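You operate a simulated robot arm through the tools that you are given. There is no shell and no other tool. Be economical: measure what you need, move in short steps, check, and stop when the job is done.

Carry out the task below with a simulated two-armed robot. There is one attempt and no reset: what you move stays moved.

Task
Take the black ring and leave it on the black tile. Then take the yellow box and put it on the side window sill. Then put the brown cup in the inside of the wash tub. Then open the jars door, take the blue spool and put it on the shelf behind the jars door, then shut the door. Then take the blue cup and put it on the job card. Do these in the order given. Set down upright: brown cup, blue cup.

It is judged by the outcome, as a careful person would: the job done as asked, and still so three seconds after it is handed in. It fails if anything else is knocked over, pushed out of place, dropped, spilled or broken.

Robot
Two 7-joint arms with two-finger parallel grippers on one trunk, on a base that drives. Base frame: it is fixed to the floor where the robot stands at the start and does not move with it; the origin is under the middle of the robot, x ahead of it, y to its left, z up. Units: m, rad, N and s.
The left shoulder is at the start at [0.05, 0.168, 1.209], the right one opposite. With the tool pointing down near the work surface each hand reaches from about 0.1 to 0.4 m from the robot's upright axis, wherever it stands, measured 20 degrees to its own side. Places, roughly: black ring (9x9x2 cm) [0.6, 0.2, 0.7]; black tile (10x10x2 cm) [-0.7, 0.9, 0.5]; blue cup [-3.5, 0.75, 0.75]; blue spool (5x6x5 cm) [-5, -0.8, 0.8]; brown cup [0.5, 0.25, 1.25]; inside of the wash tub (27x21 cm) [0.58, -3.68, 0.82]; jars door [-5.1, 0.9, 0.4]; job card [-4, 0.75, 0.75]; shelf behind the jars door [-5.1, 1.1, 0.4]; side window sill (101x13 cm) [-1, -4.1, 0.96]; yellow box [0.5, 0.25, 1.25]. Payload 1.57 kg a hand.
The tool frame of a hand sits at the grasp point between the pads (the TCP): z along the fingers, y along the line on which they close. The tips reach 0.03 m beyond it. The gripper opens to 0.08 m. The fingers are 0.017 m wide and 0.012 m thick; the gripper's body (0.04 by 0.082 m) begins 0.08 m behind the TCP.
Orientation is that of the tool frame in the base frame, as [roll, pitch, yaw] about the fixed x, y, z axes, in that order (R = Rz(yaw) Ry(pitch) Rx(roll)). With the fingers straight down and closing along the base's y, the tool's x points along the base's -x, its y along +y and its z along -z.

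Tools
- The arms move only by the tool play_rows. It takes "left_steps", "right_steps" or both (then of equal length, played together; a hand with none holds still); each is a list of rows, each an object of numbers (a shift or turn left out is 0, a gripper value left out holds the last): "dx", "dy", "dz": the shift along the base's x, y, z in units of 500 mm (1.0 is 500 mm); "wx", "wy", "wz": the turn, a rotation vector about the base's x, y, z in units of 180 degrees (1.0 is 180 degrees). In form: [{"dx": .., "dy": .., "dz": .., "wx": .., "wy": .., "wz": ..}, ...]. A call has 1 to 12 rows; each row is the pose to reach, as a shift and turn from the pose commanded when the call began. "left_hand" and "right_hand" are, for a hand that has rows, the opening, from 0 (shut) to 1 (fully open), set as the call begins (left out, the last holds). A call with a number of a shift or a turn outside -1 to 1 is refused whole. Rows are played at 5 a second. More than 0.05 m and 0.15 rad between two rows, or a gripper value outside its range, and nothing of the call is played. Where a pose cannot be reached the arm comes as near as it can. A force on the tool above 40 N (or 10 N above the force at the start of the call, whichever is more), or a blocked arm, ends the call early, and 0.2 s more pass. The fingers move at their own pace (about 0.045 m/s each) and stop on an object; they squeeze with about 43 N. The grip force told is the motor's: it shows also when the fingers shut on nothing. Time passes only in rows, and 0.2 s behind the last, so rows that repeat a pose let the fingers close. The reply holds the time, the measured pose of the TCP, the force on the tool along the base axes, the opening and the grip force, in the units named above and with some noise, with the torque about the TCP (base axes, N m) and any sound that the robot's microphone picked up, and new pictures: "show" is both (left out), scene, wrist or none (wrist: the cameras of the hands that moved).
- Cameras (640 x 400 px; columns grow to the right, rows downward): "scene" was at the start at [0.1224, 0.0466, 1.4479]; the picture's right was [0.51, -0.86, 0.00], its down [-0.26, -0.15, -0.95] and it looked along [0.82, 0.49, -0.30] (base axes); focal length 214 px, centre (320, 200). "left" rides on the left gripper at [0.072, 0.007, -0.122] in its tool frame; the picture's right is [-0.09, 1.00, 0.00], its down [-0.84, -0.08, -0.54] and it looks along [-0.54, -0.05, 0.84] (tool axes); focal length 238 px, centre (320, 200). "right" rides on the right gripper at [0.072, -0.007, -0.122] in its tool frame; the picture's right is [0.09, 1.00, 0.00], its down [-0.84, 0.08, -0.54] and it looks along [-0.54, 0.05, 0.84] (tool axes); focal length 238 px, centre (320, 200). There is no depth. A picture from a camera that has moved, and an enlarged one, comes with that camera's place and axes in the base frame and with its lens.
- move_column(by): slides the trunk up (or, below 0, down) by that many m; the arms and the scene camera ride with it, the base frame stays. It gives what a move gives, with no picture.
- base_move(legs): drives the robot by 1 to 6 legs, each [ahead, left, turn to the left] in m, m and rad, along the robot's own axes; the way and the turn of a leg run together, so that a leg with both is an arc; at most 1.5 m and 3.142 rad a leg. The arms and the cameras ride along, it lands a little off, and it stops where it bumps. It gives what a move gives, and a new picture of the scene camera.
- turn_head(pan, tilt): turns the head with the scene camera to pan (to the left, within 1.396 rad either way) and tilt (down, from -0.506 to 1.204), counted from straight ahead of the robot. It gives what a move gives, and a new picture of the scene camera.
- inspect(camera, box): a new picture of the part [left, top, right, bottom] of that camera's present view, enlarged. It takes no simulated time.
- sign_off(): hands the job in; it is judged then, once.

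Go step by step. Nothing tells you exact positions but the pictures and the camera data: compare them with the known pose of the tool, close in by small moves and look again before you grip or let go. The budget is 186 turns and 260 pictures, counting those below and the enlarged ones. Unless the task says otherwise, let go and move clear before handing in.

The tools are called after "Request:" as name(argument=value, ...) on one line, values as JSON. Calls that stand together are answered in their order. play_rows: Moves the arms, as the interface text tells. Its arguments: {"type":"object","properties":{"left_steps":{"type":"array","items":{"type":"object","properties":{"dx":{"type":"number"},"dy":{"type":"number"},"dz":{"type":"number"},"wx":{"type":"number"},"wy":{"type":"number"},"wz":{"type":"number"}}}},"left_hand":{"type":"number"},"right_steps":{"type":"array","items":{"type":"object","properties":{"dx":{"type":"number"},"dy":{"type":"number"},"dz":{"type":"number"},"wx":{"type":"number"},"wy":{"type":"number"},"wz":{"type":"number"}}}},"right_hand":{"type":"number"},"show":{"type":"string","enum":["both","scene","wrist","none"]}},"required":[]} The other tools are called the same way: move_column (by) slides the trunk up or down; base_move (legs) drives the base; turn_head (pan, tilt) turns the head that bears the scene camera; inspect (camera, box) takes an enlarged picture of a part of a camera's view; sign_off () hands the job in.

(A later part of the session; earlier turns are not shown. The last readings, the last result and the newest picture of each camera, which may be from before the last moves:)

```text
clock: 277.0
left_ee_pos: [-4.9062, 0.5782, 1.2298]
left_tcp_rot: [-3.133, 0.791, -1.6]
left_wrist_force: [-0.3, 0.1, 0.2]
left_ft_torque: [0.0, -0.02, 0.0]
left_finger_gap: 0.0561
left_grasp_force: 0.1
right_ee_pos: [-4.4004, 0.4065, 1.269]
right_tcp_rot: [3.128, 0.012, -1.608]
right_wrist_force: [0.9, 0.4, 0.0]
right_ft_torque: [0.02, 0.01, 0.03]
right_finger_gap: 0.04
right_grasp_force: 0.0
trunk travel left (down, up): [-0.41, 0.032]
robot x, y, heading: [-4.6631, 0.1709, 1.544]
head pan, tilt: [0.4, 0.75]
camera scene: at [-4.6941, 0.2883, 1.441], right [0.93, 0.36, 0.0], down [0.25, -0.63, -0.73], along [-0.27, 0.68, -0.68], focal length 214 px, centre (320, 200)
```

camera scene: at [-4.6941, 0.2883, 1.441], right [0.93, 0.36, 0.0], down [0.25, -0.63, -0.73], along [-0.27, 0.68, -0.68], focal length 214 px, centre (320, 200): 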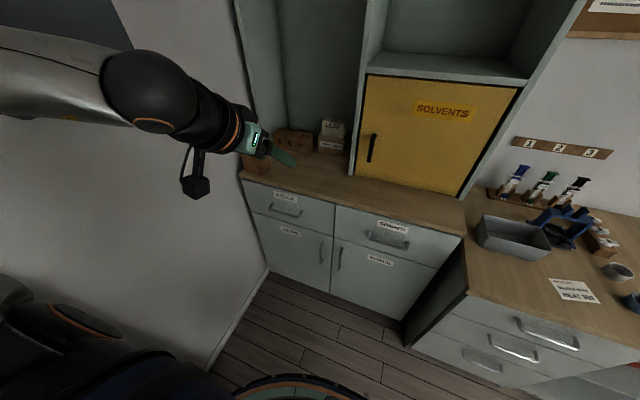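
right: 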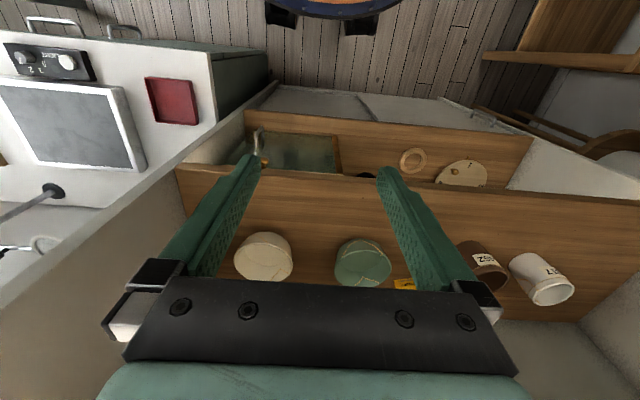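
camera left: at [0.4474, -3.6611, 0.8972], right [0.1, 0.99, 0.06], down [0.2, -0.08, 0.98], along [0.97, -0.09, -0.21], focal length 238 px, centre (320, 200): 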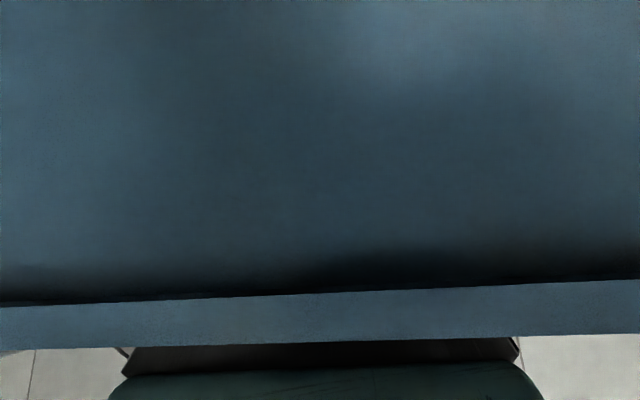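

The JARS door spans x≈-5.33…-4.86, z≈0.07–0.63, with a vertical handle near [-4.91, 0.86, 0.52]. I'll lower the trunk fully and look at it closely.

Request:
move_column(by=-0.4)

Request:
turn_head(pan=0.35, tilt=0.5)

Request:
inspect(camera="scene", box=[220, 150, 420, 290])

Request:
inspect(camera="left", box=[0, 0, 640, 400])

```text
clock: 280.8
left_ee_pos: [-4.9077, 0.579, 0.8296]
left_tcp_rot: [-3.133, 0.788, -1.604]
left_wrist_force: [-0.3, 0.3, 0.3]
left_ft_torque: [0.02, -0.02, 0.01]
left_finger_gap: 0.056
left_grasp_force: 0.0
right_ee_pos: [-4.3995, 0.4074, 0.8699]
right_tcp_rot: [3.128, 0.013, -1.608]
right_wrist_force: [0.6, 0.1, -0.6]
right_ft_torque: [0.03, -0.03, 0.01]
right_finger_gap: 0.04
right_grasp_force: 0.1
trunk travel left (down, up): [-0.01, 0.432]
robot x, y, heading: [-4.6648, 0.1708, 1.545]
head pan, tilt: [0.4, 0.75]
```

```text
clock: 281.6
left_ee_pos: [-4.9069, 0.5793, 0.8314]
left_tcp_rot: [-3.134, 0.789, -1.603]
left_wrist_force: [1.3, 0.0, 0.0]
left_ft_torque: [0.0, 0.01, -0.03]
left_finger_gap: 0.0561
left_grasp_force: 0.1
right_ee_pos: [-4.3997, 0.4073, 0.8688]
right_tcp_rot: [3.128, 0.013, -1.607]
right_wrist_force: [0.2, 0.7, -0.2]
right_ft_torque: [-0.04, 0.01, -0.02]
right_finger_gap: 0.0398
right_grasp_force: 0.0
trunk travel left (down, up): [-0.01, 0.432]
robot x, y, heading: [-4.6644, 0.1734, 1.544]
head pan, tilt: [0.351, 0.499]
camera scene: at [-4.6929, 0.2974, 1.0629], right [0.95, 0.32, 0.0], down [0.15, -0.45, -0.88], along [-0.28, 0.83, -0.48], focal length 214 px, centre (320, 200)
```

scene: 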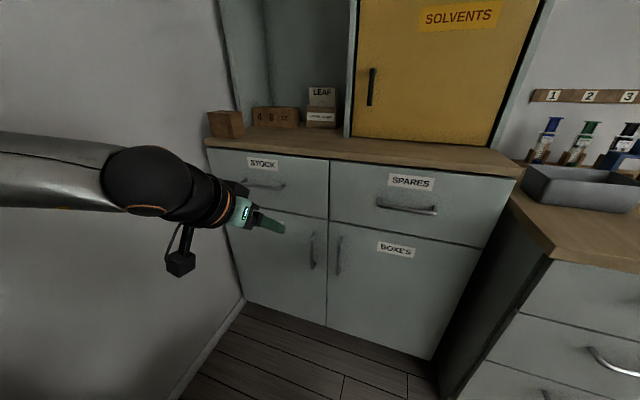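

```text
2.86 times, centred on (320, 220) of scene
camera zoom: at [-4.6929, 0.2974, 1.0629], right [0.95, 0.32, 0.0], down [0.15, -0.45, -0.88], along [-0.28, 0.83, -0.48], focal length 613 px, centre (320, 143)
```

zoom: 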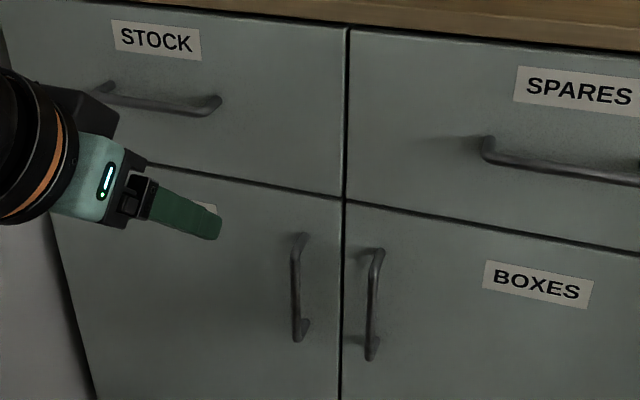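

```text
1.00 times, centred on (320, 200) of left
camera zoom: at [-4.9196, 0.442, 0.8647], right [-0.99, 0.1, 0.06], down [0.08, 0.2, 0.98], along [0.09, 0.97, -0.21], focal length 238 px, centre (320, 200)
```

zoom: 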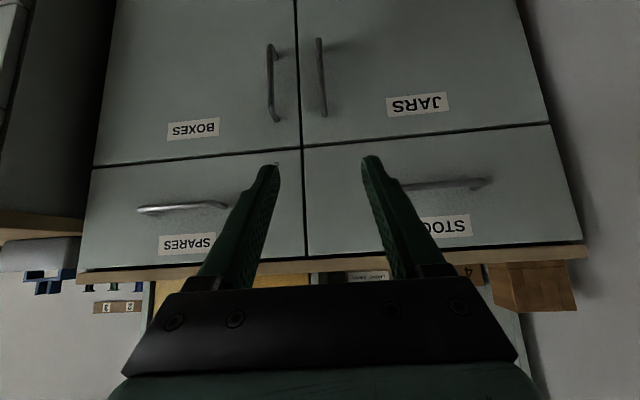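

Handle bar is vertical at [-4.90, 0.825], z 0.475–0.618; door spans x≈-5.29…-4.85. Drive 10 cm closer and lower the hand in front of it.

Request:
base_move(legs=[[0.1, 0, 0.02]])

Request:
play_rows(left_steps=[{"dy": 0.0, "dz": -0.09}, {"dy": 0.0, "dz": -0.18}, {"dy": 0.01, "dz": -0.27}, {"dy": 0.03, "dz": -0.36}, {"dy": 0.06, "dz": -0.44}, {"dy": 0.1, "dz": -0.48}])

```text
clock: 282.7
left_ee_pos: [-4.9129, 0.6728, 0.8306]
left_tcp_rot: [-3.133, 0.789, -1.584]
left_wrist_force: [-0.7, -0.7, -0.7]
left_ft_torque: [-0.03, 0.0, -0.01]
left_finger_gap: 0.0561
left_grasp_force: 0.0
right_ee_pos: [-4.4036, 0.5092, 0.8682]
right_tcp_rot: [3.128, 0.014, -1.591]
right_wrist_force: [-0.4, 0.2, 0.9]
right_ft_torque: [-0.01, -0.03, -0.01]
right_finger_gap: 0.0402
right_grasp_force: 0.0
trunk travel left (down, up): [-0.01, 0.432]
robot x, y, heading: [-4.6647, 0.2683, 1.561]
head pan, tilt: [0.351, 0.499]
camera scene: at [-4.6935, 0.3947, 1.0629], right [0.94, 0.34, 0.0], down [0.16, -0.45, -0.88], along [-0.29, 0.83, -0.48], focal length 214 px, centre (320, 200)
```

scene: 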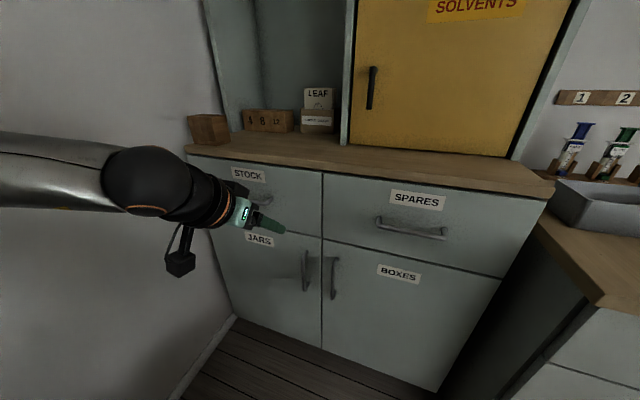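

```text
clock: 284.1
left_ee_pos: [-4.9144, 0.7218, 0.589]
left_tcp_rot: [-3.132, 0.79, -1.582]
left_wrist_force: [-0.3, -0.6, 0.7]
left_ft_torque: [-0.01, 0.02, -0.01]
left_finger_gap: 0.056
left_grasp_force: 0.1
left hand out of reach, approached as far as the arm can: row 2, 3
right_ee_pos: [-4.4029, 0.5083, 0.8675]
right_tcp_rot: [3.129, 0.012, -1.588]
right_wrist_force: [-0.5, 0.7, -0.2]
right_ft_torque: [0.03, -0.02, 0.0]
right_finger_gap: 0.0399
right_grasp_force: 0.0
trunk travel left (down, up): [-0.01, 0.432]
robot x, y, heading: [-4.6647, 0.268, 1.563]
head pan, tilt: [0.351, 0.499]
camera scene: at [-4.6936, 0.3947, 1.0629], right [0.94, 0.34, 0.0], down [0.16, -0.45, -0.88], along [-0.29, 0.83, -0.48], focal length 214 px, centre (320, 200)
camera left: at [-4.9221, 0.5839, 0.6244], right [-0.99, 0.08, 0.06], down [0.07, 0.2, 0.98], along [0.07, 0.98, -0.21], focal length 238 px, centre (320, 200)
```

scene: 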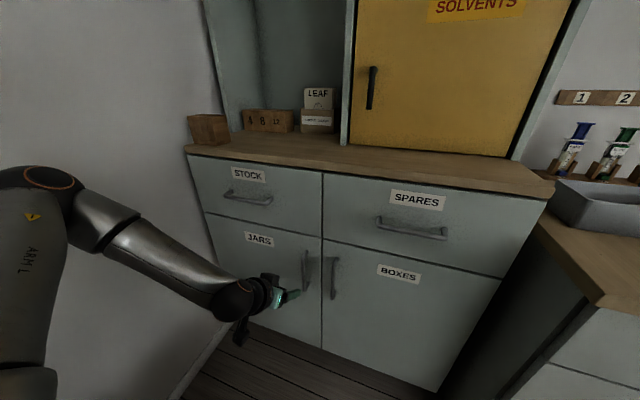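
left: 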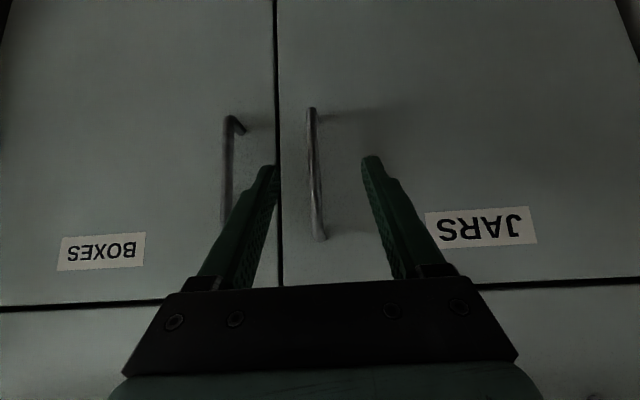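

Handle lies between the fingers. Advance 8.5 cm and close on it.

Request:
play_rows(left_steps=[{"dx": 0.014, "dy": 0.06}, {"dx": 0.028, "dy": 0.12}, {"dx": 0.028, "dy": 0.172}], show="wrist")

Request:
inspect(camera="scene", box=[230, 220, 370, 330])

```text
clock: 284.9
left_ee_pos: [-4.8982, 0.8068, 0.5887]
left_tcp_rot: [-3.132, 0.788, -1.583]
left_wrist_force: [0.7, 0.6, 0.7]
left_ft_torque: [-0.03, 0.0, -0.04]
left_finger_gap: 0.056
left_grasp_force: 0.0
right_ee_pos: [-4.4021, 0.509, 0.8687]
right_tcp_rot: [3.129, 0.011, -1.59]
right_wrist_force: [0.3, -0.6, 0.5]
right_ft_torque: [0.02, 0.0, -0.04]
right_finger_gap: 0.0401
right_grasp_force: 0.1
trunk travel left (down, up): [-0.01, 0.432]
robot x, y, heading: [-4.6636, 0.2703, 1.562]
head pan, tilt: [0.351, 0.499]
camera left: at [-4.9071, 0.6704, 0.6248], right [-0.99, 0.08, 0.06], down [0.07, 0.2, 0.98], along [0.07, 0.98, -0.21], focal length 238 px, centre (320, 200)
```

left: 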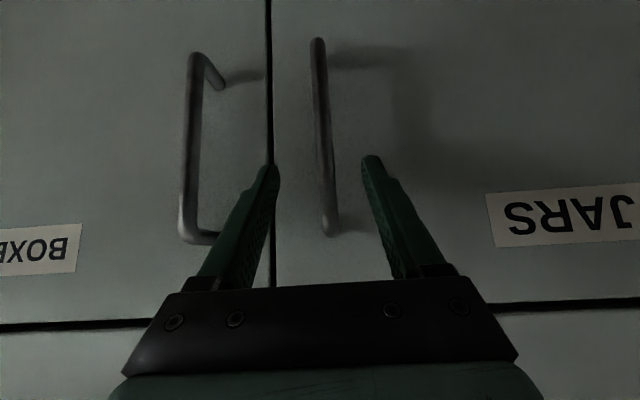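

```text
3.64 times, centred on (300, 275) of scene
camera zoom: at [-4.6935, 0.3947, 1.0629], right [0.94, 0.34, 0.0], down [0.16, -0.45, -0.88], along [-0.29, 0.83, -0.48], focal length 780 px, centre (393, -73)
```

zoom: 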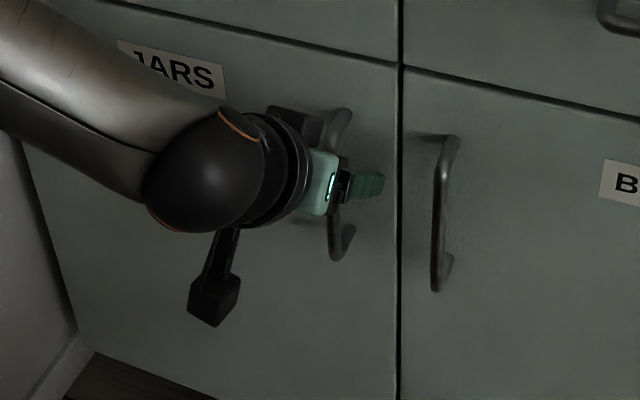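

The bar is about 2 cm deeper than the grip point; advance 1.8 cm more and close.

Request:
play_rows(left_steps=[{"dy": 0.02}, {"dy": 0.038}], show="wrist")

Request:
play_rows(left_steps=[{}, {}, {}, {}, {}], left_hand=0, show="wrist")

```text
clock: 285.5
left_ee_pos: [-4.8985, 0.8257, 0.5902]
left_tcp_rot: [-3.134, 0.788, -1.582]
left_wrist_force: [0.9, 0.4, -0.1]
left_ft_torque: [0.01, 0.0, -0.01]
left_finger_gap: 0.0557
left_grasp_force: 0.1
right_ee_pos: [-4.4032, 0.5098, 0.8684]
right_tcp_rot: [3.128, 0.012, -1.59]
right_wrist_force: [0.4, -0.9, -0.9]
right_ft_torque: [0.0, 0.01, 0.01]
right_finger_gap: 0.0401
right_grasp_force: 0.1
trunk travel left (down, up): [-0.01, 0.432]
robot x, y, heading: [-4.6662, 0.2691, 1.564]
head pan, tilt: [0.351, 0.499]
camera left: at [-4.9089, 0.6886, 0.6251], right [-0.99, 0.08, 0.06], down [0.08, 0.2, 0.98], along [0.07, 0.98, -0.21], focal length 238 px, centre (320, 200)
```

left: 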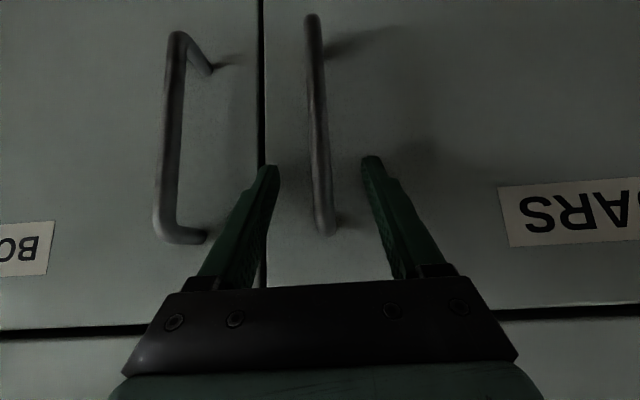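

```text
clock: 286.7
left_ee_pos: [-4.9024, 0.8258, 0.5898]
left_tcp_rot: [-3.136, 0.791, -1.582]
left_wrist_force: [-9.8, -1.0, 1.1]
left_ft_torque: [-0.18, 0.34, -0.06]
left_finger_gap: 0.0118
left_grasp_force: 28.9
right_ee_pos: [-4.4026, 0.5098, 0.8683]
right_tcp_rot: [3.129, 0.012, -1.588]
right_wrist_force: [-0.3, -0.6, -0.4]
right_ft_torque: [0.03, -0.01, 0.0]
right_finger_gap: 0.04
right_grasp_force: 0.1
trunk travel left (down, up): [-0.01, 0.432]
robot x, y, heading: [-4.6687, 0.2718, 1.565]
head pan, tilt: [0.351, 0.499]
camera left: at [-4.9102, 0.6885, 0.625], right [-0.99, 0.08, 0.06], down [0.08, 0.2, 0.98], along [0.07, 0.98, -0.21], focal length 238 px, centre (320, 200)
```

left: 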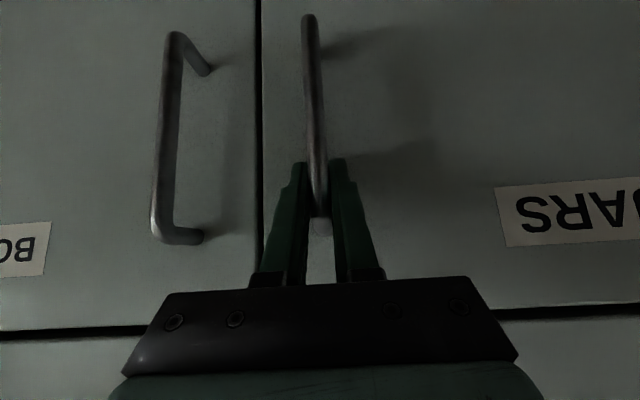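

The handle is gripped. Pull gently along the arc with the arm first.

Request:
play_rows(left_steps=[{"dy": -0.04, "dx": -0.001, "wz": -0.016}, {"dy": -0.08, "dx": -0.005, "wz": -0.032}, {"dy": -0.13, "dx": -0.012, "wz": -0.052}], show="scene")

```text
clock: 287.5
left_ee_pos: [-4.9125, 0.7644, 0.5909]
left_tcp_rot: [3.141, 0.79, -1.74]
left_wrist_force: [-27.2, 6.7, -2.5]
left_ft_torque: [-0.7, -0.09, -0.13]
left_finger_gap: 0.0122
left_grasp_force: 29.3
right_ee_pos: [-4.4028, 0.5102, 0.8694]
right_tcp_rot: [3.129, 0.012, -1.588]
right_wrist_force: [0.0, -0.5, -0.2]
right_ft_torque: [-0.06, 0.0, 0.02]
right_finger_gap: 0.0401
right_grasp_force: 0.1
trunk travel left (down, up): [-0.01, 0.432]
robot x, y, heading: [-4.6677, 0.2715, 1.563]
head pan, tilt: [0.351, 0.499]
camera scene: at [-4.6948, 0.3954, 1.0627], right [0.94, 0.34, 0.0], down [0.16, -0.45, -0.88], along [-0.29, 0.83, -0.48], focal length 214 px, centre (320, 200)
```

scene: 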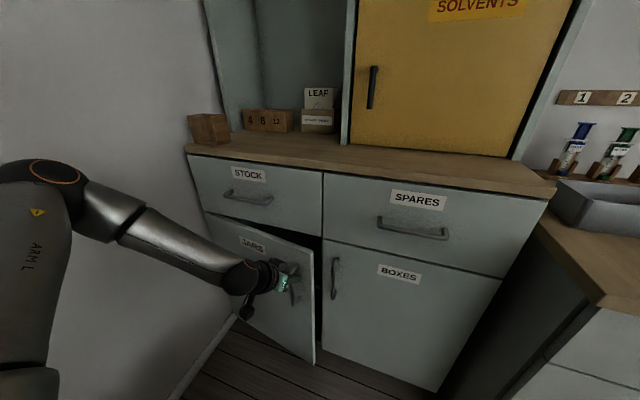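

The door is opening. The handle wants to go further −x; back the base 10 cm with a 4.5 cm shift left.

Request:
base_move(legs=[[-0.1, 0.045, 0]])

```text
clock: 288.7
left_ee_pos: [-4.9533, 0.6629, 0.5908]
left_tcp_rot: [-3.139, 0.792, -1.747]
left_wrist_force: [-17.8, 10.7, -8.5]
left_ft_torque: [0.31, 0.14, -0.03]
left_finger_gap: 0.012
left_grasp_force: 28.8
right_ee_pos: [-4.4477, 0.4094, 0.8681]
right_tcp_rot: [3.127, 0.01, -1.592]
right_wrist_force: [-0.4, 0.4, 0.3]
right_ft_torque: [0.01, -0.02, 0.02]
right_finger_gap: 0.04
right_grasp_force: 0.0
trunk travel left (down, up): [-0.01, 0.432]
robot x, y, heading: [-4.7066, 0.1719, 1.566]
head pan, tilt: [0.351, 0.499]
camera scene: at [-4.7391, 0.2952, 1.0627], right [0.94, 0.33, 0.0], down [0.16, -0.45, -0.88], along [-0.29, 0.83, -0.48], focal length 214 px, centre (320, 200)
```

scene: 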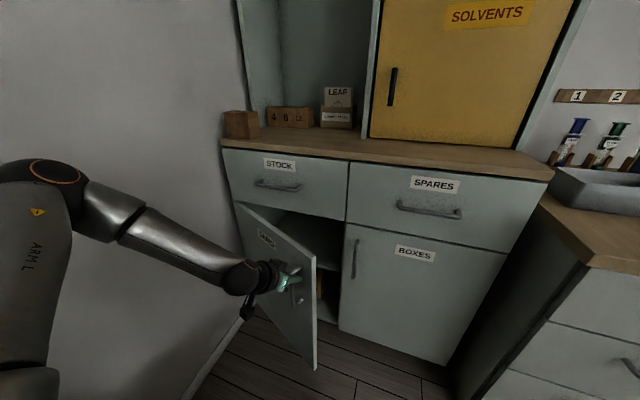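

Door ~28° open. Continue the arc with the base toward ~50°.

Request:
base_move(legs=[[-0.05, 0.035, 0], [-0.04, 0.04, 0], [-0.03, 0.04, 0]])

```text
clock: 290.9
left_ee_pos: [-5.0605, 0.5445, 0.5904]
left_tcp_rot: [-3.14, 0.782, -1.779]
left_wrist_force: [-1.6, 1.5, -2.2]
left_ft_torque: [-0.46, 0.18, 0.05]
left_finger_gap: 0.0118
left_grasp_force: 29.1
right_ee_pos: [-4.565, 0.2888, 0.8681]
right_tcp_rot: [3.126, 0.011, -1.598]
right_wrist_force: [-0.3, -0.3, 0.1]
right_ft_torque: [-0.03, 0.02, 0.01]
right_finger_gap: 0.0401
right_grasp_force: 0.1
trunk travel left (down, up): [-0.01, 0.432]
robot x, y, heading: [-4.8304, 0.0513, 1.56]
head pan, tilt: [0.351, 0.499]
stopped in leg 3: the robot was blocked; the commanded pose is now the measured one
camera scene: at [-4.8572, 0.1775, 1.0628], right [0.94, 0.33, 0.0], down [0.16, -0.45, -0.88], along [-0.29, 0.83, -0.48], focal length 214 px, centre (320, 200)
```

scene: 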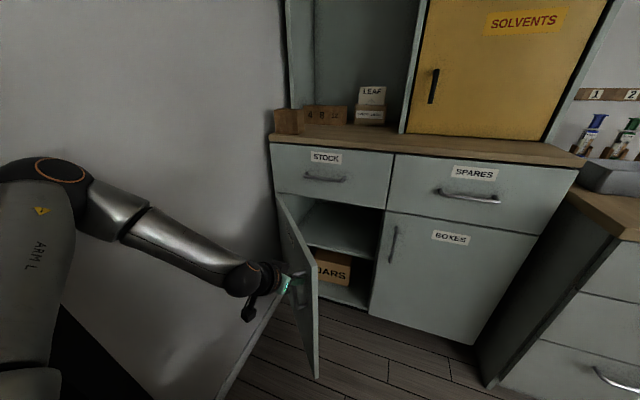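

Door ~50° open (something stopped the base; arm force is low). Release the handle, withdraw, and move the hand to the inner side of the door edge.

Request:
play_rows(left_steps=[{}, {}, {}], left_hand=0.6, show="none")

Request:
play_rows(left_steps=[{"dx": -0.01, "dy": -0.05, "dz": 0.02}, {"dx": -0.02, "dy": -0.1, "dz": 0.06}, {"dx": -0.02, "dy": -0.12, "dz": 0.13}, {"dx": 0.05, "dy": -0.12, "dz": 0.2}, {"dx": 0.13, "dy": -0.12, "dz": 0.2}, {"dx": 0.21, "dy": -0.1, "dz": 0.2}, {"dx": 0.28, "dy": -0.06, "dz": 0.18}], show="both")

```text
clock: 291.8
left_ee_pos: [-5.0598, 0.5438, 0.5896]
left_tcp_rot: [-3.135, 0.783, -1.776]
left_wrist_force: [-0.4, -0.2, 0.4]
left_ft_torque: [0.0, -0.04, 0.0]
left_finger_gap: 0.0482
left_grasp_force: 0.0
right_ee_pos: [-4.5655, 0.2908, 0.8671]
right_tcp_rot: [3.127, 0.01, -1.597]
right_wrist_force: [0.4, 0.0, -0.1]
right_ft_torque: [0.01, -0.01, 0.02]
right_finger_gap: 0.0397
right_grasp_force: 0.1
trunk travel left (down, up): [-0.01, 0.432]
robot x, y, heading: [-4.831, 0.0486, 1.554]
head pan, tilt: [0.351, 0.499]
```

```text
clock: 293.4
left_ee_pos: [-4.9189, 0.5105, 0.6795]
left_tcp_rot: [-3.135, 0.785, -1.775]
left_wrist_force: [0.2, 0.5, -1.0]
left_ft_torque: [-0.02, -0.02, 0.0]
left_finger_gap: 0.0482
left_grasp_force: 0.1
right_ee_pos: [-4.5666, 0.2876, 0.8695]
right_tcp_rot: [3.126, 0.014, -1.596]
right_wrist_force: [-1.0, 0.9, 0.0]
right_ft_torque: [0.01, 0.01, 0.03]
right_finger_gap: 0.04
right_grasp_force: 0.1
trunk travel left (down, up): [-0.01, 0.432]
robot x, y, heading: [-4.8315, 0.0486, 1.554]
head pan, tilt: [0.351, 0.499]
camera scene: at [-4.8578, 0.1745, 1.0635], right [0.94, 0.33, 0.0], down [0.16, -0.45, -0.88], along [-0.29, 0.83, -0.48], focal length 214 px, centre (320, 200)
camera left: at [-4.9531, 0.3782, 0.7149], right [-0.96, 0.27, 0.06], down [0.12, 0.19, 0.98], along [0.25, 0.94, -0.21], focal length 238 px, centre (320, 200)
```

scene: 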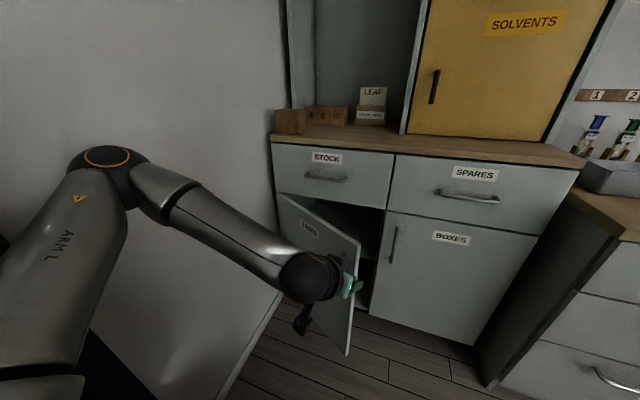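
left: 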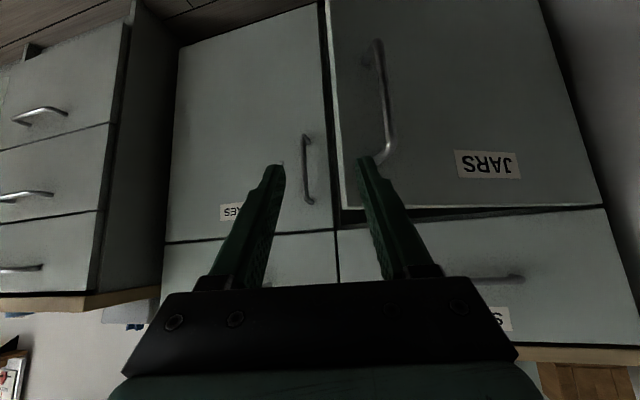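

The hand nudged the door back to ~28°. I'll raise over it, move right of its edge, go forward, then hook behind the edge.

Request:
play_rows(left_steps=[{"dx": 0.04, "dz": 0.06}, {"dx": 0.12, "dz": 0.1}, {"dx": 0.2, "dz": 0.1}], left_hand=0, show="none")

Request:
base_move(legs=[[0.14, 0, 0]])

Request:
play_rows(left_steps=[{"dy": 0.08, "dz": -0.04}, {"dy": 0.16, "dz": -0.1}, {"dy": 0.2, "dz": -0.18}, {"dy": 0.2, "dz": -0.26}, {"dy": 0.2, "dz": -0.32}], show="both")

```text
clock: 294.1
left_ee_pos: [-4.8921, 0.5111, 0.7375]
left_tcp_rot: [-3.134, 0.786, -1.776]
left_wrist_force: [-0.1, 0.7, -0.1]
left_ft_torque: [-0.02, -0.01, -0.03]
left_finger_gap: 0.0004
left_grasp_force: 12.6
left hand out of reach, approached as far as the arm can: row 2, 3
right_ee_pos: [-4.5654, 0.2891, 0.869]
right_tcp_rot: [3.128, 0.013, -1.596]
right_wrist_force: [-0.2, 0.2, 0.1]
right_ft_torque: [0.02, 0.0, 0.0]
right_finger_gap: 0.04
right_grasp_force: 0.1
trunk travel left (down, up): [-0.01, 0.432]
robot x, y, heading: [-4.8316, 0.0557, 1.557]
head pan, tilt: [0.351, 0.499]
```

```text
clock: 295.5
left_ee_pos: [-4.8896, 0.6493, 0.7375]
left_tcp_rot: [-3.135, 0.786, -1.777]
left_wrist_force: [-0.2, -0.5, 0.2]
left_ft_torque: [0.03, -0.03, 0.0]
left_finger_gap: 0.0
left_grasp_force: 20.9
right_ee_pos: [-4.5644, 0.4263, 0.8681]
right_tcp_rot: [3.128, 0.013, -1.598]
right_wrist_force: [0.3, 0.3, 0.5]
right_ft_torque: [-0.01, -0.04, 0.02]
right_finger_gap: 0.0398
right_grasp_force: 0.0
trunk travel left (down, up): [-0.01, 0.432]
robot x, y, heading: [-4.8242, 0.1908, 1.552]
head pan, tilt: [0.351, 0.499]
camera scene: at [-4.8555, 0.3137, 1.0629], right [0.94, 0.33, 0.0], down [0.16, -0.45, -0.88], along [-0.29, 0.83, -0.48], focal length 214 px, centre (320, 200)
```

scene: 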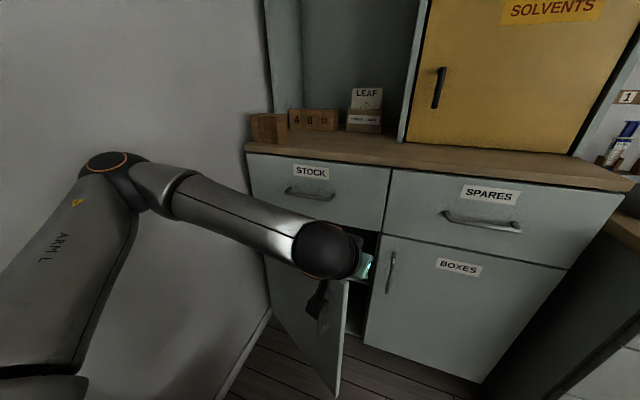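

```text
clock: 296.7
left_ee_pos: [-4.9527, 0.7201, 0.6257]
left_tcp_rot: [-3.137, 0.79, -1.779]
left_wrist_force: [1.8, 0.2, 8.2]
left_ft_torque: [-0.49, 0.38, 0.07]
left_finger_gap: 0.0
left_grasp_force: 21.2
left hand out of reach, approached as far as the arm can: row 1, 2, 3, 4, 5
right_ee_pos: [-4.5638, 0.4257, 0.8689]
right_tcp_rot: [3.127, 0.013, -1.597]
right_wrist_force: [-0.9, -0.4, -0.3]
right_ft_torque: [0.0, 0.03, -0.01]
right_finger_gap: 0.04
right_grasp_force: 0.0
trunk travel left (down, up): [-0.01, 0.432]
robot x, y, heading: [-4.829, 0.1895, 1.554]
head pan, tilt: [0.351, 0.499]
camera scene: at [-4.8553, 0.3131, 1.0632], right [0.94, 0.33, 0.0], down [0.16, -0.45, -0.88], along [-0.29, 0.83, -0.48], focal length 214 px, centre (320, 200)
camera left: at [-4.9884, 0.5866, 0.6608], right [-0.96, 0.27, 0.06], down [0.11, 0.18, 0.98], along [0.26, 0.94, -0.21], focal length 238 px, centre (320, 200)
```

scene: 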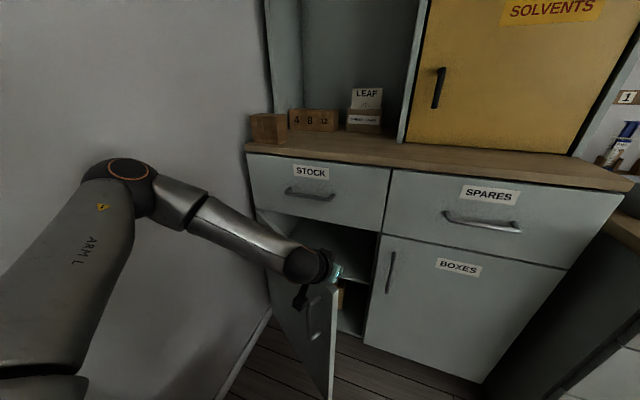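
left: 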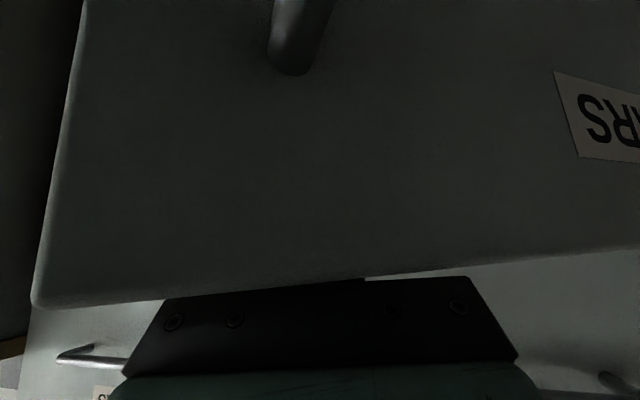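

The fingers are now hooked over the door's top, inside it. Sweep left and back with the arm to swing it wide open.

Request:
play_rows(left_steps=[{"dx": -0.06, "dy": -0.03, "dz": 0.012}, {"dx": -0.12, "dy": -0.07, "dz": 0.012}, {"dx": -0.18, "dy": -0.11, "dz": 0.012}, {"dx": -0.25, "dy": -0.14, "dz": 0.012}, {"dx": -0.32, "dy": -0.16, "dz": 0.012}, {"dx": -0.39, "dy": -0.16, "dz": 0.012}], show="scene")

```text
clock: 298.3
left_ee_pos: [-5.054, 0.6905, 0.6411]
left_tcp_rot: [3.068, 0.765, -2.033]
left_wrist_force: [-0.1, 0.7, -0.1]
left_ft_torque: [-0.03, 0.0, 0.0]
left_finger_gap: 0.0001
left_grasp_force: 21.2
right_ee_pos: [-4.5089, 0.3762, 0.8624]
right_tcp_rot: [3.107, 0.007, -1.776]
right_wrist_force: [-0.4, -0.8, -0.2]
right_ft_torque: [-0.02, 0.04, 0.02]
right_finger_gap: 0.04
right_grasp_force: 0.0
trunk travel left (down, up): [-0.01, 0.432]
robot x, y, heading: [-4.8228, 0.1853, 1.374]
head pan, tilt: [0.351, 0.499]
stopped in row 6 (left hand): the arm was blocked; the commanded pose is now the measured one
camera scene: at [-4.8115, 0.3183, 1.0629], right [0.99, 0.16, -0.02], down [0.06, -0.47, -0.88], along [-0.15, 0.87, -0.48], focal length 214 px, centre (320, 200)
```

scene: 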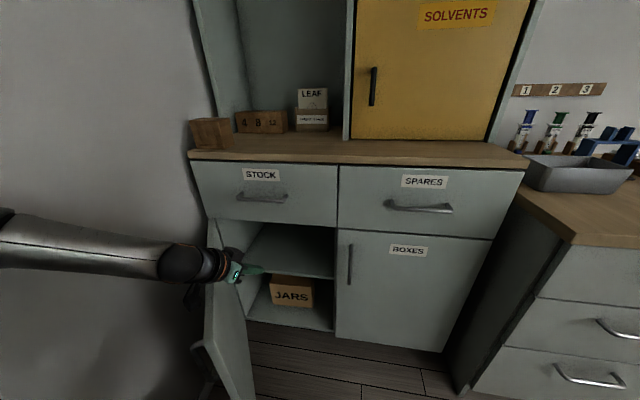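

The door is wide open; the shelf (empty) is at z≈0.40. The wall nudged the base's heading. I'll withdraw the hand up and right, re-square the base, and test how low this arm gets with a steeper tool.

Request:
play_rows(left_steps=[{"dx": 0.06, "dy": -0.02, "dz": 0.06}, {"dx": 0.12, "dy": -0.06, "dz": 0.12}, {"dx": 0.18, "dy": -0.12, "dz": 0.16}, {"dx": 0.22, "dy": -0.18, "dz": 0.18}], show="none")

Request:
base_move(legs=[[0.0, -0.15, 0.0], [0, 0, 0.19]])

```text
clock: 299.3
left_ee_pos: [-4.9568, 0.6295, 0.7348]
left_tcp_rot: [3.11, 0.778, -1.987]
left_wrist_force: [0.8, 0.4, 0.1]
left_ft_torque: [-0.01, 0.0, -0.03]
left_finger_gap: 0.0
left_grasp_force: 21.7
left hand out of reach, approached as far as the arm can: row 3, 4
right_ee_pos: [-4.5287, 0.3778, 0.8703]
right_tcp_rot: [3.127, 0.012, -1.765]
right_wrist_force: [0.6, 0.2, -0.7]
right_ft_torque: [-0.01, 0.02, -0.01]
right_finger_gap: 0.0401
right_grasp_force: 0.0
trunk travel left (down, up): [-0.01, 0.432]
robot x, y, heading: [-4.826, 0.1848, 1.383]
head pan, tilt: [0.351, 0.499]
```

```text
clock: 301.4
left_ee_pos: [-4.8848, 0.5682, 0.7346]
left_tcp_rot: [3.111, 0.779, -1.801]
left_wrist_force: [-0.3, -0.1, -1.0]
left_ft_torque: [-0.01, 0.02, 0.0]
left_finger_gap: 0.0
left_grasp_force: 21.3
right_ee_pos: [-4.4146, 0.4012, 0.868]
right_tcp_rot: [3.128, 0.013, -1.578]
right_wrist_force: [-0.1, 0.1, 0.0]
right_ft_torque: [0.02, -0.01, 0.03]
right_finger_gap: 0.0398
right_grasp_force: 0.2
trunk travel left (down, up): [-0.01, 0.432]
robot x, y, heading: [-4.6748, 0.1578, 1.572]
head pan, tilt: [0.351, 0.499]
camera scene: at [-4.7054, 0.2841, 1.0629], right [0.94, 0.35, 0.0], down [0.17, -0.45, -0.88], along [-0.3, 0.82, -0.48], focal length 214 px, centre (320, 200)
```

scene: 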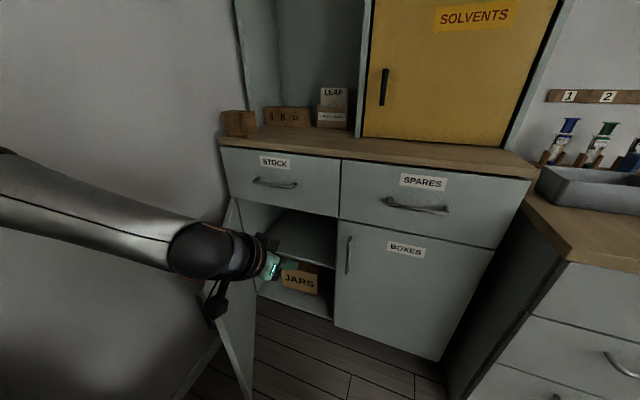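

Test how low the hand gets with a ~30° tilt, in the clear space before the cabinet.

Request:
play_rows(left_steps=[{"dy": 0.06, "dz": -0.06, "wx": -0.04, "wz": 0.02}, {"dy": 0.12, "dz": -0.14, "wx": -0.075, "wz": 0.04}, {"dy": 0.17, "dz": -0.22, "wx": -0.083, "wz": 0.06}, {"dy": 0.17, "dz": -0.3, "wx": -0.083, "wz": 0.073}, {"dy": 0.17, "dz": -0.38, "wx": -0.083, "wz": 0.073}, {"dy": 0.17, "dz": -0.46, "wx": -0.083, "wz": 0.073}, {"dy": 0.17, "dz": -0.54, "wx": -0.083, "wz": 0.073}, {"dy": 0.17, "dz": -0.6, "wx": -0.083, "wz": 0.073}], show="none")

```text
clock: 303.2
left_ee_pos: [-4.9272, 0.6291, 0.5062]
left_tcp_rot: [-3.137, 0.521, -1.549]
left_wrist_force: [0.4, -0.5, 0.2]
left_ft_torque: [0.01, 0.01, -0.01]
left_finger_gap: 0.0
left_grasp_force: 20.8
left hand out of reach, approached as far as the arm can: row 6, 7, 8
right_ee_pos: [-4.4154, 0.402, 0.8696]
right_tcp_rot: [3.127, 0.012, -1.579]
right_wrist_force: [-0.1, 0.4, 0.5]
right_ft_torque: [0.02, 0.0, -0.02]
right_finger_gap: 0.0399
right_grasp_force: 0.0
trunk travel left (down, up): [-0.01, 0.432]
robot x, y, heading: [-4.68, 0.1602, 1.573]
head pan, tilt: [0.351, 0.499]
```

At 30° tilt the floor is z≈0.506 — too high for a 0.40 shelf. Test instead a near-horizontal tool, which may behave differently.

Request:
play_rows(left_steps=[{"dz": 0.04, "wx": 0.045}, {"dz": 0.08, "wx": 0.09}, {"dz": 0.12, "wx": 0.135}, {"dz": 0.16, "wx": 0.18}, {"dz": 0.16, "wx": 0.225}, {"dz": 0.16, "wx": 0.27}, {"dz": 0.1, "wx": 0.3}, {"dz": 0.02, "wx": 0.3}, {"dz": -0.06, "wx": 0.3}, {"dz": -0.14, "wx": 0.3}, {"dz": -0.2, "wx": 0.3}], show="scene")

```text
clock: 305.6
left_ee_pos: [-4.8523, 0.627, 0.7608]
left_tcp_rot: [-3.09, 1.347, -1.47]
left_wrist_force: [0.5, -0.1, -0.1]
left_ft_torque: [0.04, 0.01, 0.01]
left_finger_gap: 0.0001
left_grasp_force: 21.0
left hand out of reach, approached as far as the arm can: row 2, 3, 4, 5, 6, 7, 8, 9, 10, 11
right_ee_pos: [-4.4165, 0.4017, 0.8689]
right_tcp_rot: [3.128, 0.012, -1.576]
right_wrist_force: [-0.5, 0.2, 0.3]
right_ft_torque: [0.02, 0.0, -0.01]
right_finger_gap: 0.0398
right_grasp_force: 0.1
trunk travel left (down, up): [-0.01, 0.432]
robot x, y, heading: [-4.6747, 0.1594, 1.574]
head pan, tilt: [0.351, 0.499]
camera scene: at [-4.7055, 0.2841, 1.0629], right [0.94, 0.35, 0.0], down [0.17, -0.45, -0.88], along [-0.3, 0.82, -0.48], focal length 214 px, centre (320, 200)
```

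scene: 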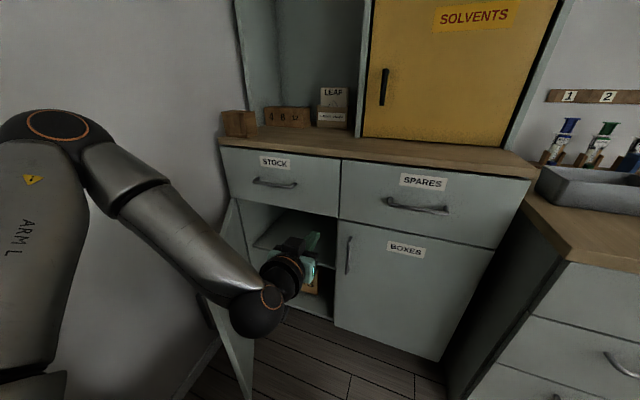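

The limit appears tied to the arm's folded elbow-up posture. I'll try re-posturing: bring the hand close to the body, low, tool down, as the specification says it can.

Request:
play_rows(left_steps=[{"dy": -0.06, "dz": -0.03, "wx": -0.0429}, {"dy": -0.12, "dz": -0.06, "wx": -0.0858}, {"dy": -0.18, "dz": -0.09, "wx": -0.1287}, {"dy": -0.24, "dz": -0.13, "wx": -0.1716}, {"dy": -0.3, "dz": -0.18, "wx": -0.2145}, {"dy": -0.36, "dz": -0.23, "wx": -0.2574}, {"dy": -0.42, "dz": -0.28, "wx": -0.3}, {"dy": -0.48, "dz": -0.34, "wx": -0.343}, {"dy": -0.54, "dz": -0.4, "wx": -0.386}, {"dy": -0.58, "dz": -0.46, "wx": -0.429}, {"dy": -0.58, "dz": -0.52, "wx": -0.429}, {"dy": -0.58, "dz": -0.58, "wx": -0.429}], show="none")

```text
clock: 307.8
left_ee_pos: [-4.8453, 0.4211, 0.5477]
left_tcp_rot: [3.108, 0.078, -1.528]
left_wrist_force: [0.8, -0.9, -0.1]
left_ft_torque: [0.01, 0.02, 0.0]
left_finger_gap: 0.0001
left_grasp_force: 21.2
left hand out of reach, approached as far as the arm can: row 1, 2, 3, 4, 5, 6, 7, 8, 9, 10
right_ee_pos: [-4.4158, 0.4013, 0.8691]
right_tcp_rot: [3.126, 0.012, -1.578]
right_wrist_force: [-1.1, 0.1, 0.3]
right_ft_torque: [-0.01, 0.04, -0.02]
right_finger_gap: 0.0399
right_grasp_force: 0.1
trunk travel left (down, up): [-0.01, 0.432]
robot x, y, heading: [-4.6745, 0.1577, 1.573]
head pan, tilt: [0.351, 0.499]
stopped in row 10 (left hand): the force on the tool passed its limit (the readings are from after the stop); the commanded pose is now the measured one
```

Request:
play_rows(left_steps=[{"dy": 0.04, "dz": -0.03}, {"dy": 0.06, "dz": -0.08}, {"dy": 0.06, "dz": -0.13}, {"dy": 0.06, "dz": -0.18}, {"dy": 0.06, "dz": -0.23}], show="scene")

```text
clock: 309.0
left_ee_pos: [-4.8927, 0.4515, 0.4927]
left_tcp_rot: [3.112, 0.079, -1.529]
left_wrist_force: [-0.1, 0.4, -0.2]
left_ft_torque: [0.0, 0.0, 0.01]
left_finger_gap: 0.0
left_grasp_force: 20.8
left hand out of reach, approached as far as the arm can: row 1, 2, 3, 4, 5
right_ee_pos: [-4.4158, 0.4025, 0.869]
right_tcp_rot: [3.128, 0.012, -1.579]
right_wrist_force: [0.0, 0.6, -0.4]
right_ft_torque: [-0.02, 0.03, -0.01]
right_finger_gap: 0.0396
right_grasp_force: 0.0
trunk travel left (down, up): [-0.01, 0.432]
robot x, y, heading: [-4.6741, 0.1557, 1.578]
head pan, tilt: [0.351, 0.499]
camera scene: at [-4.7054, 0.284, 1.0629], right [0.94, 0.35, 0.0], down [0.17, -0.45, -0.88], along [-0.3, 0.82, -0.48], focal length 214 px, centre (320, 200)
```

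scene: 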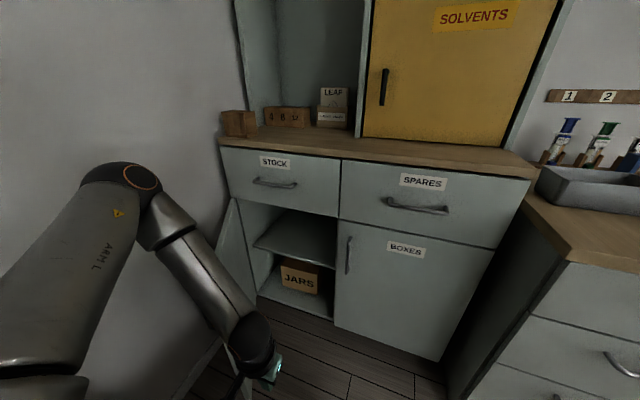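

The arm's elbow limits how low each tilt reaches: z≈0.50 at ~35°. So I'll hold the spool by its top only, so its foot hangs low enough. First fetch it: tuck the right hand, raise, and turn toward the white table diagonally.

Request:
move_column(by=0.17)

Request:
play_rows(left_steps=[{"dx": 0.0, "dz": 0.08, "wx": 0.035}, {"dx": 0.0, "dz": 0.16, "wx": 0.07}, {"dx": 0.0, "dz": 0.24, "wx": 0.105}, {"dx": 0.0, "dz": 0.32, "wx": 0.14}, {"dx": 0.0, "dy": 0.04, "dz": 0.4, "wx": 0.175}, {"dx": 0.0, "dy": 0.1, "dz": 0.48, "wx": 0.175}, {"dx": 0.0, "dy": 0.1, "dz": 0.54, "wx": 0.175}], right_steps=[{"dx": -0.04, "dy": 0.04}, {"dx": -0.08, "dy": 0.08}, {"dx": -0.12, "dy": 0.12}, {"dx": -0.16, "dy": 0.16}, {"dx": -0.2, "dy": 0.2}, {"dx": -0.2, "dy": 0.24}, {"dx": -0.2, "dy": 0.28}], left_hand=0.9, show="none")

Request:
base_move(legs=[[0, 0, 2.345]])

```text
clock: 310.9
left_ee_pos: [-4.8939, 0.4516, 0.6627]
left_tcp_rot: [3.108, 0.078, -1.529]
left_wrist_force: [0.0, 0.5, -1.1]
left_ft_torque: [0.04, -0.02, -0.03]
left_finger_gap: 0.0
left_grasp_force: 21.8
right_ee_pos: [-4.4149, 0.4021, 1.0391]
right_tcp_rot: [3.127, 0.011, -1.578]
right_wrist_force: [0.0, -0.2, -0.1]
right_ft_torque: [0.02, 0.04, 0.02]
right_finger_gap: 0.0399
right_grasp_force: 0.1
trunk travel left (down, up): [-0.18, 0.262]
robot x, y, heading: [-4.6747, 0.1614, 1.571]
head pan, tilt: [0.351, 0.499]
```

```text
clock: 312.5
left_ee_pos: [-4.8914, 0.5207, 0.9466]
left_tcp_rot: [3.136, 0.627, -1.521]
left_wrist_force: [0.3, -0.1, 0.2]
left_ft_torque: [-0.01, 0.0, 0.0]
left_finger_gap: 0.072
left_grasp_force: 0.1
left hand out of reach, approached as far as the arm can: row 2, 3, 4, 5, 6, 7
right_ee_pos: [-4.5159, 0.5433, 1.039]
right_tcp_rot: [3.126, 0.011, -1.577]
right_wrist_force: [0.2, -0.4, -0.3]
right_ft_torque: [-0.02, 0.02, 0.0]
right_finger_gap: 0.04
right_grasp_force: 0.1
trunk travel left (down, up): [-0.18, 0.262]
robot x, y, heading: [-4.6787, 0.1606, 1.572]
head pan, tilt: [0.351, 0.499]
```

```text
clock: 318.5
left_ee_pos: [-4.7786, -0.2484, 0.9462]
left_tcp_rot: [3.136, 0.627, 0.839]
left_wrist_force: [-0.1, -0.8, -0.1]
left_ft_torque: [-0.02, -0.02, -0.04]
left_finger_gap: 0.0718
left_grasp_force: 0.1
right_ee_pos: [-5.0593, 0.0005, 1.0385]
right_tcp_rot: [3.126, 0.012, 0.78]
right_wrist_force: [-0.3, 0.5, 0.3]
right_ft_torque: [0.0, 0.01, -0.01]
right_finger_gap: 0.0398
right_grasp_force: 0.1
trunk travel left (down, up): [-0.18, 0.262]
robot x, y, heading: [-4.6736, 0.1588, -2.348]
head pan, tilt: [0.351, 0.499]
camera scene: at [-4.7397, 0.0475, 1.2329], right [-0.91, 0.42, 0.0], down [0.2, 0.44, -0.88], along [-0.37, -0.8, -0.48], focal length 214 px, centre (320, 200)
```

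scene: 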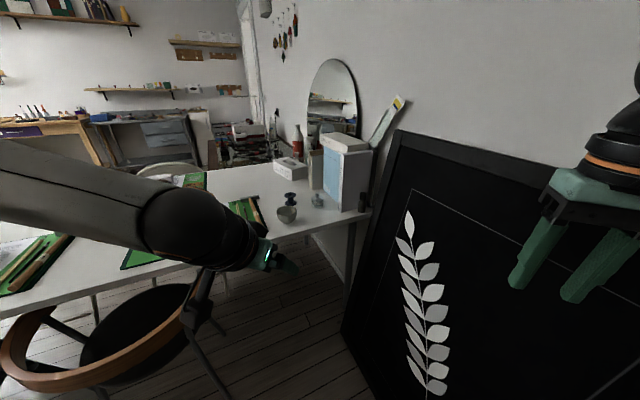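

The spool is at about [-4.977, -0.79] behind a small cup; a chair is close on the left. Drive in carefully, then inspect.

Request:
base_move(legs=[[0.25, 0.13, 0]])

Request:
inspect(camera="left", box=[0, 0, 640, 400])

```text
clock: 320.5
left_ee_pos: [-4.8665, -0.53, 0.9455]
left_tcp_rot: [3.138, 0.627, 0.84]
left_wrist_force: [-0.4, -0.3, -0.1]
left_ft_torque: [-0.03, 0.03, 0.01]
left_finger_gap: 0.072
left_grasp_force: 0.0
right_ee_pos: [-5.1474, -0.2794, 1.0392]
right_tcp_rot: [3.126, 0.01, 0.781]
right_wrist_force: [0.2, -0.3, -0.7]
right_ft_torque: [0.0, 0.01, 0.0]
right_finger_gap: 0.04
right_grasp_force: 0.1
trunk travel left (down, up): [-0.18, 0.262]
robot x, y, heading: [-4.7649, -0.1218, -2.345]
head pan, tilt: [0.351, 0.499]
camera scene: at [-4.8273, -0.2324, 1.2329], right [-0.91, 0.41, 0.0], down [0.2, 0.44, -0.88], along [-0.36, -0.8, -0.48], focal length 214 px, centre (320, 200)
```

scene: 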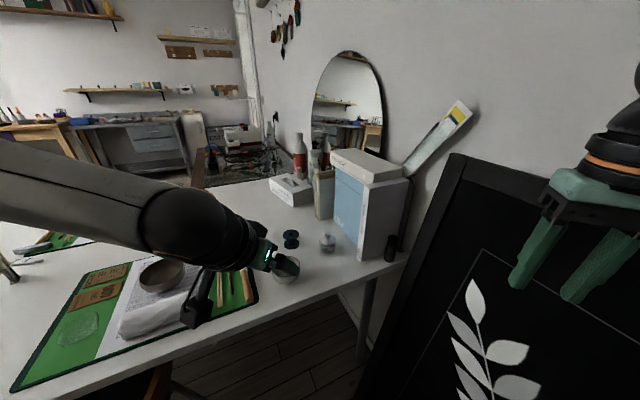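

```text
1.00 times, centred on (320, 200) of left
camera zoom: at [-4.7749, -0.4363, 1.0026], right [0.69, -0.72, 0.06], down [-0.3, -0.21, 0.93], along [-0.65, -0.66, -0.36], focal length 238 px, centre (320, 200)
```

zoom: 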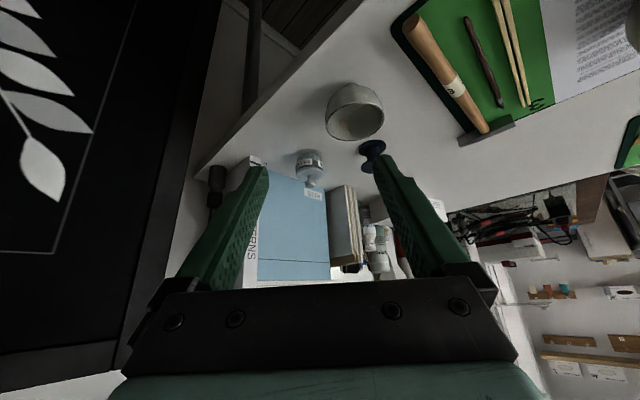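

Spool at [-4.967, -0.776], top z≈0.80. Move above it with the gripper fully open.

Request:
play_rows(left_steps=[{"dx": -0.03, "dy": -0.08, "dz": -0.01}, {"dx": -0.06, "dy": -0.16, "dz": -0.02}, {"dx": -0.09, "dy": -0.24, "dz": -0.04}, {"dx": -0.12, "dy": -0.32, "dz": -0.07}, {"dx": -0.15, "dy": -0.4, "dz": -0.11}, {"dx": -0.183, "dy": -0.472, "dz": -0.15}], left_hand=1.0, show="wrist")

Request:
inspect(camera="scene", box=[230, 190, 350, 290])

```text
clock: 321.9
left_ee_pos: [-4.9557, -0.7683, 0.8659]
left_tcp_rot: [3.134, 0.627, 0.841]
left_wrist_force: [-1.4, 0.5, -0.7]
left_ft_torque: [0.02, 0.03, -0.02]
left_finger_gap: 0.0799
left_grasp_force: 0.1
right_ee_pos: [-5.1467, -0.2794, 1.0377]
right_tcp_rot: [3.128, 0.012, 0.782]
right_wrist_force: [-0.5, 0.0, -0.1]
right_ft_torque: [0.01, -0.01, -0.02]
right_finger_gap: 0.0399
right_grasp_force: 0.0
trunk travel left (down, up): [-0.18, 0.262]
robot x, y, heading: [-4.7618, -0.1169, -2.348]
head pan, tilt: [0.351, 0.499]
camera left: at [-4.865, -0.6764, 0.9227], right [0.69, -0.72, 0.06], down [-0.3, -0.21, 0.93], along [-0.65, -0.66, -0.36], focal length 238 px, centre (320, 200)
```

left: 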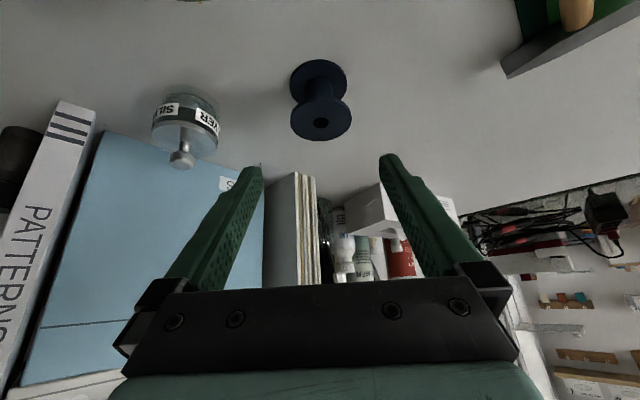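

```text
4.00 times, centred on (290, 240) of scene
camera zoom: at [-4.8274, -0.2325, 1.2329], right [-0.91, 0.41, 0.0], down [0.2, 0.44, -0.88], along [-0.36, -0.8, -0.48], focal length 858 px, centre (440, 40)
```

zoom: 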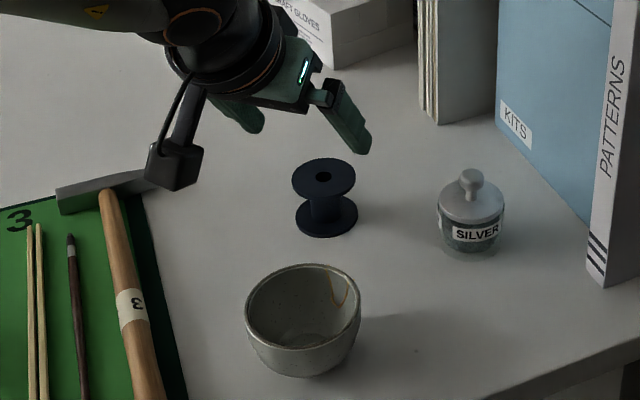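

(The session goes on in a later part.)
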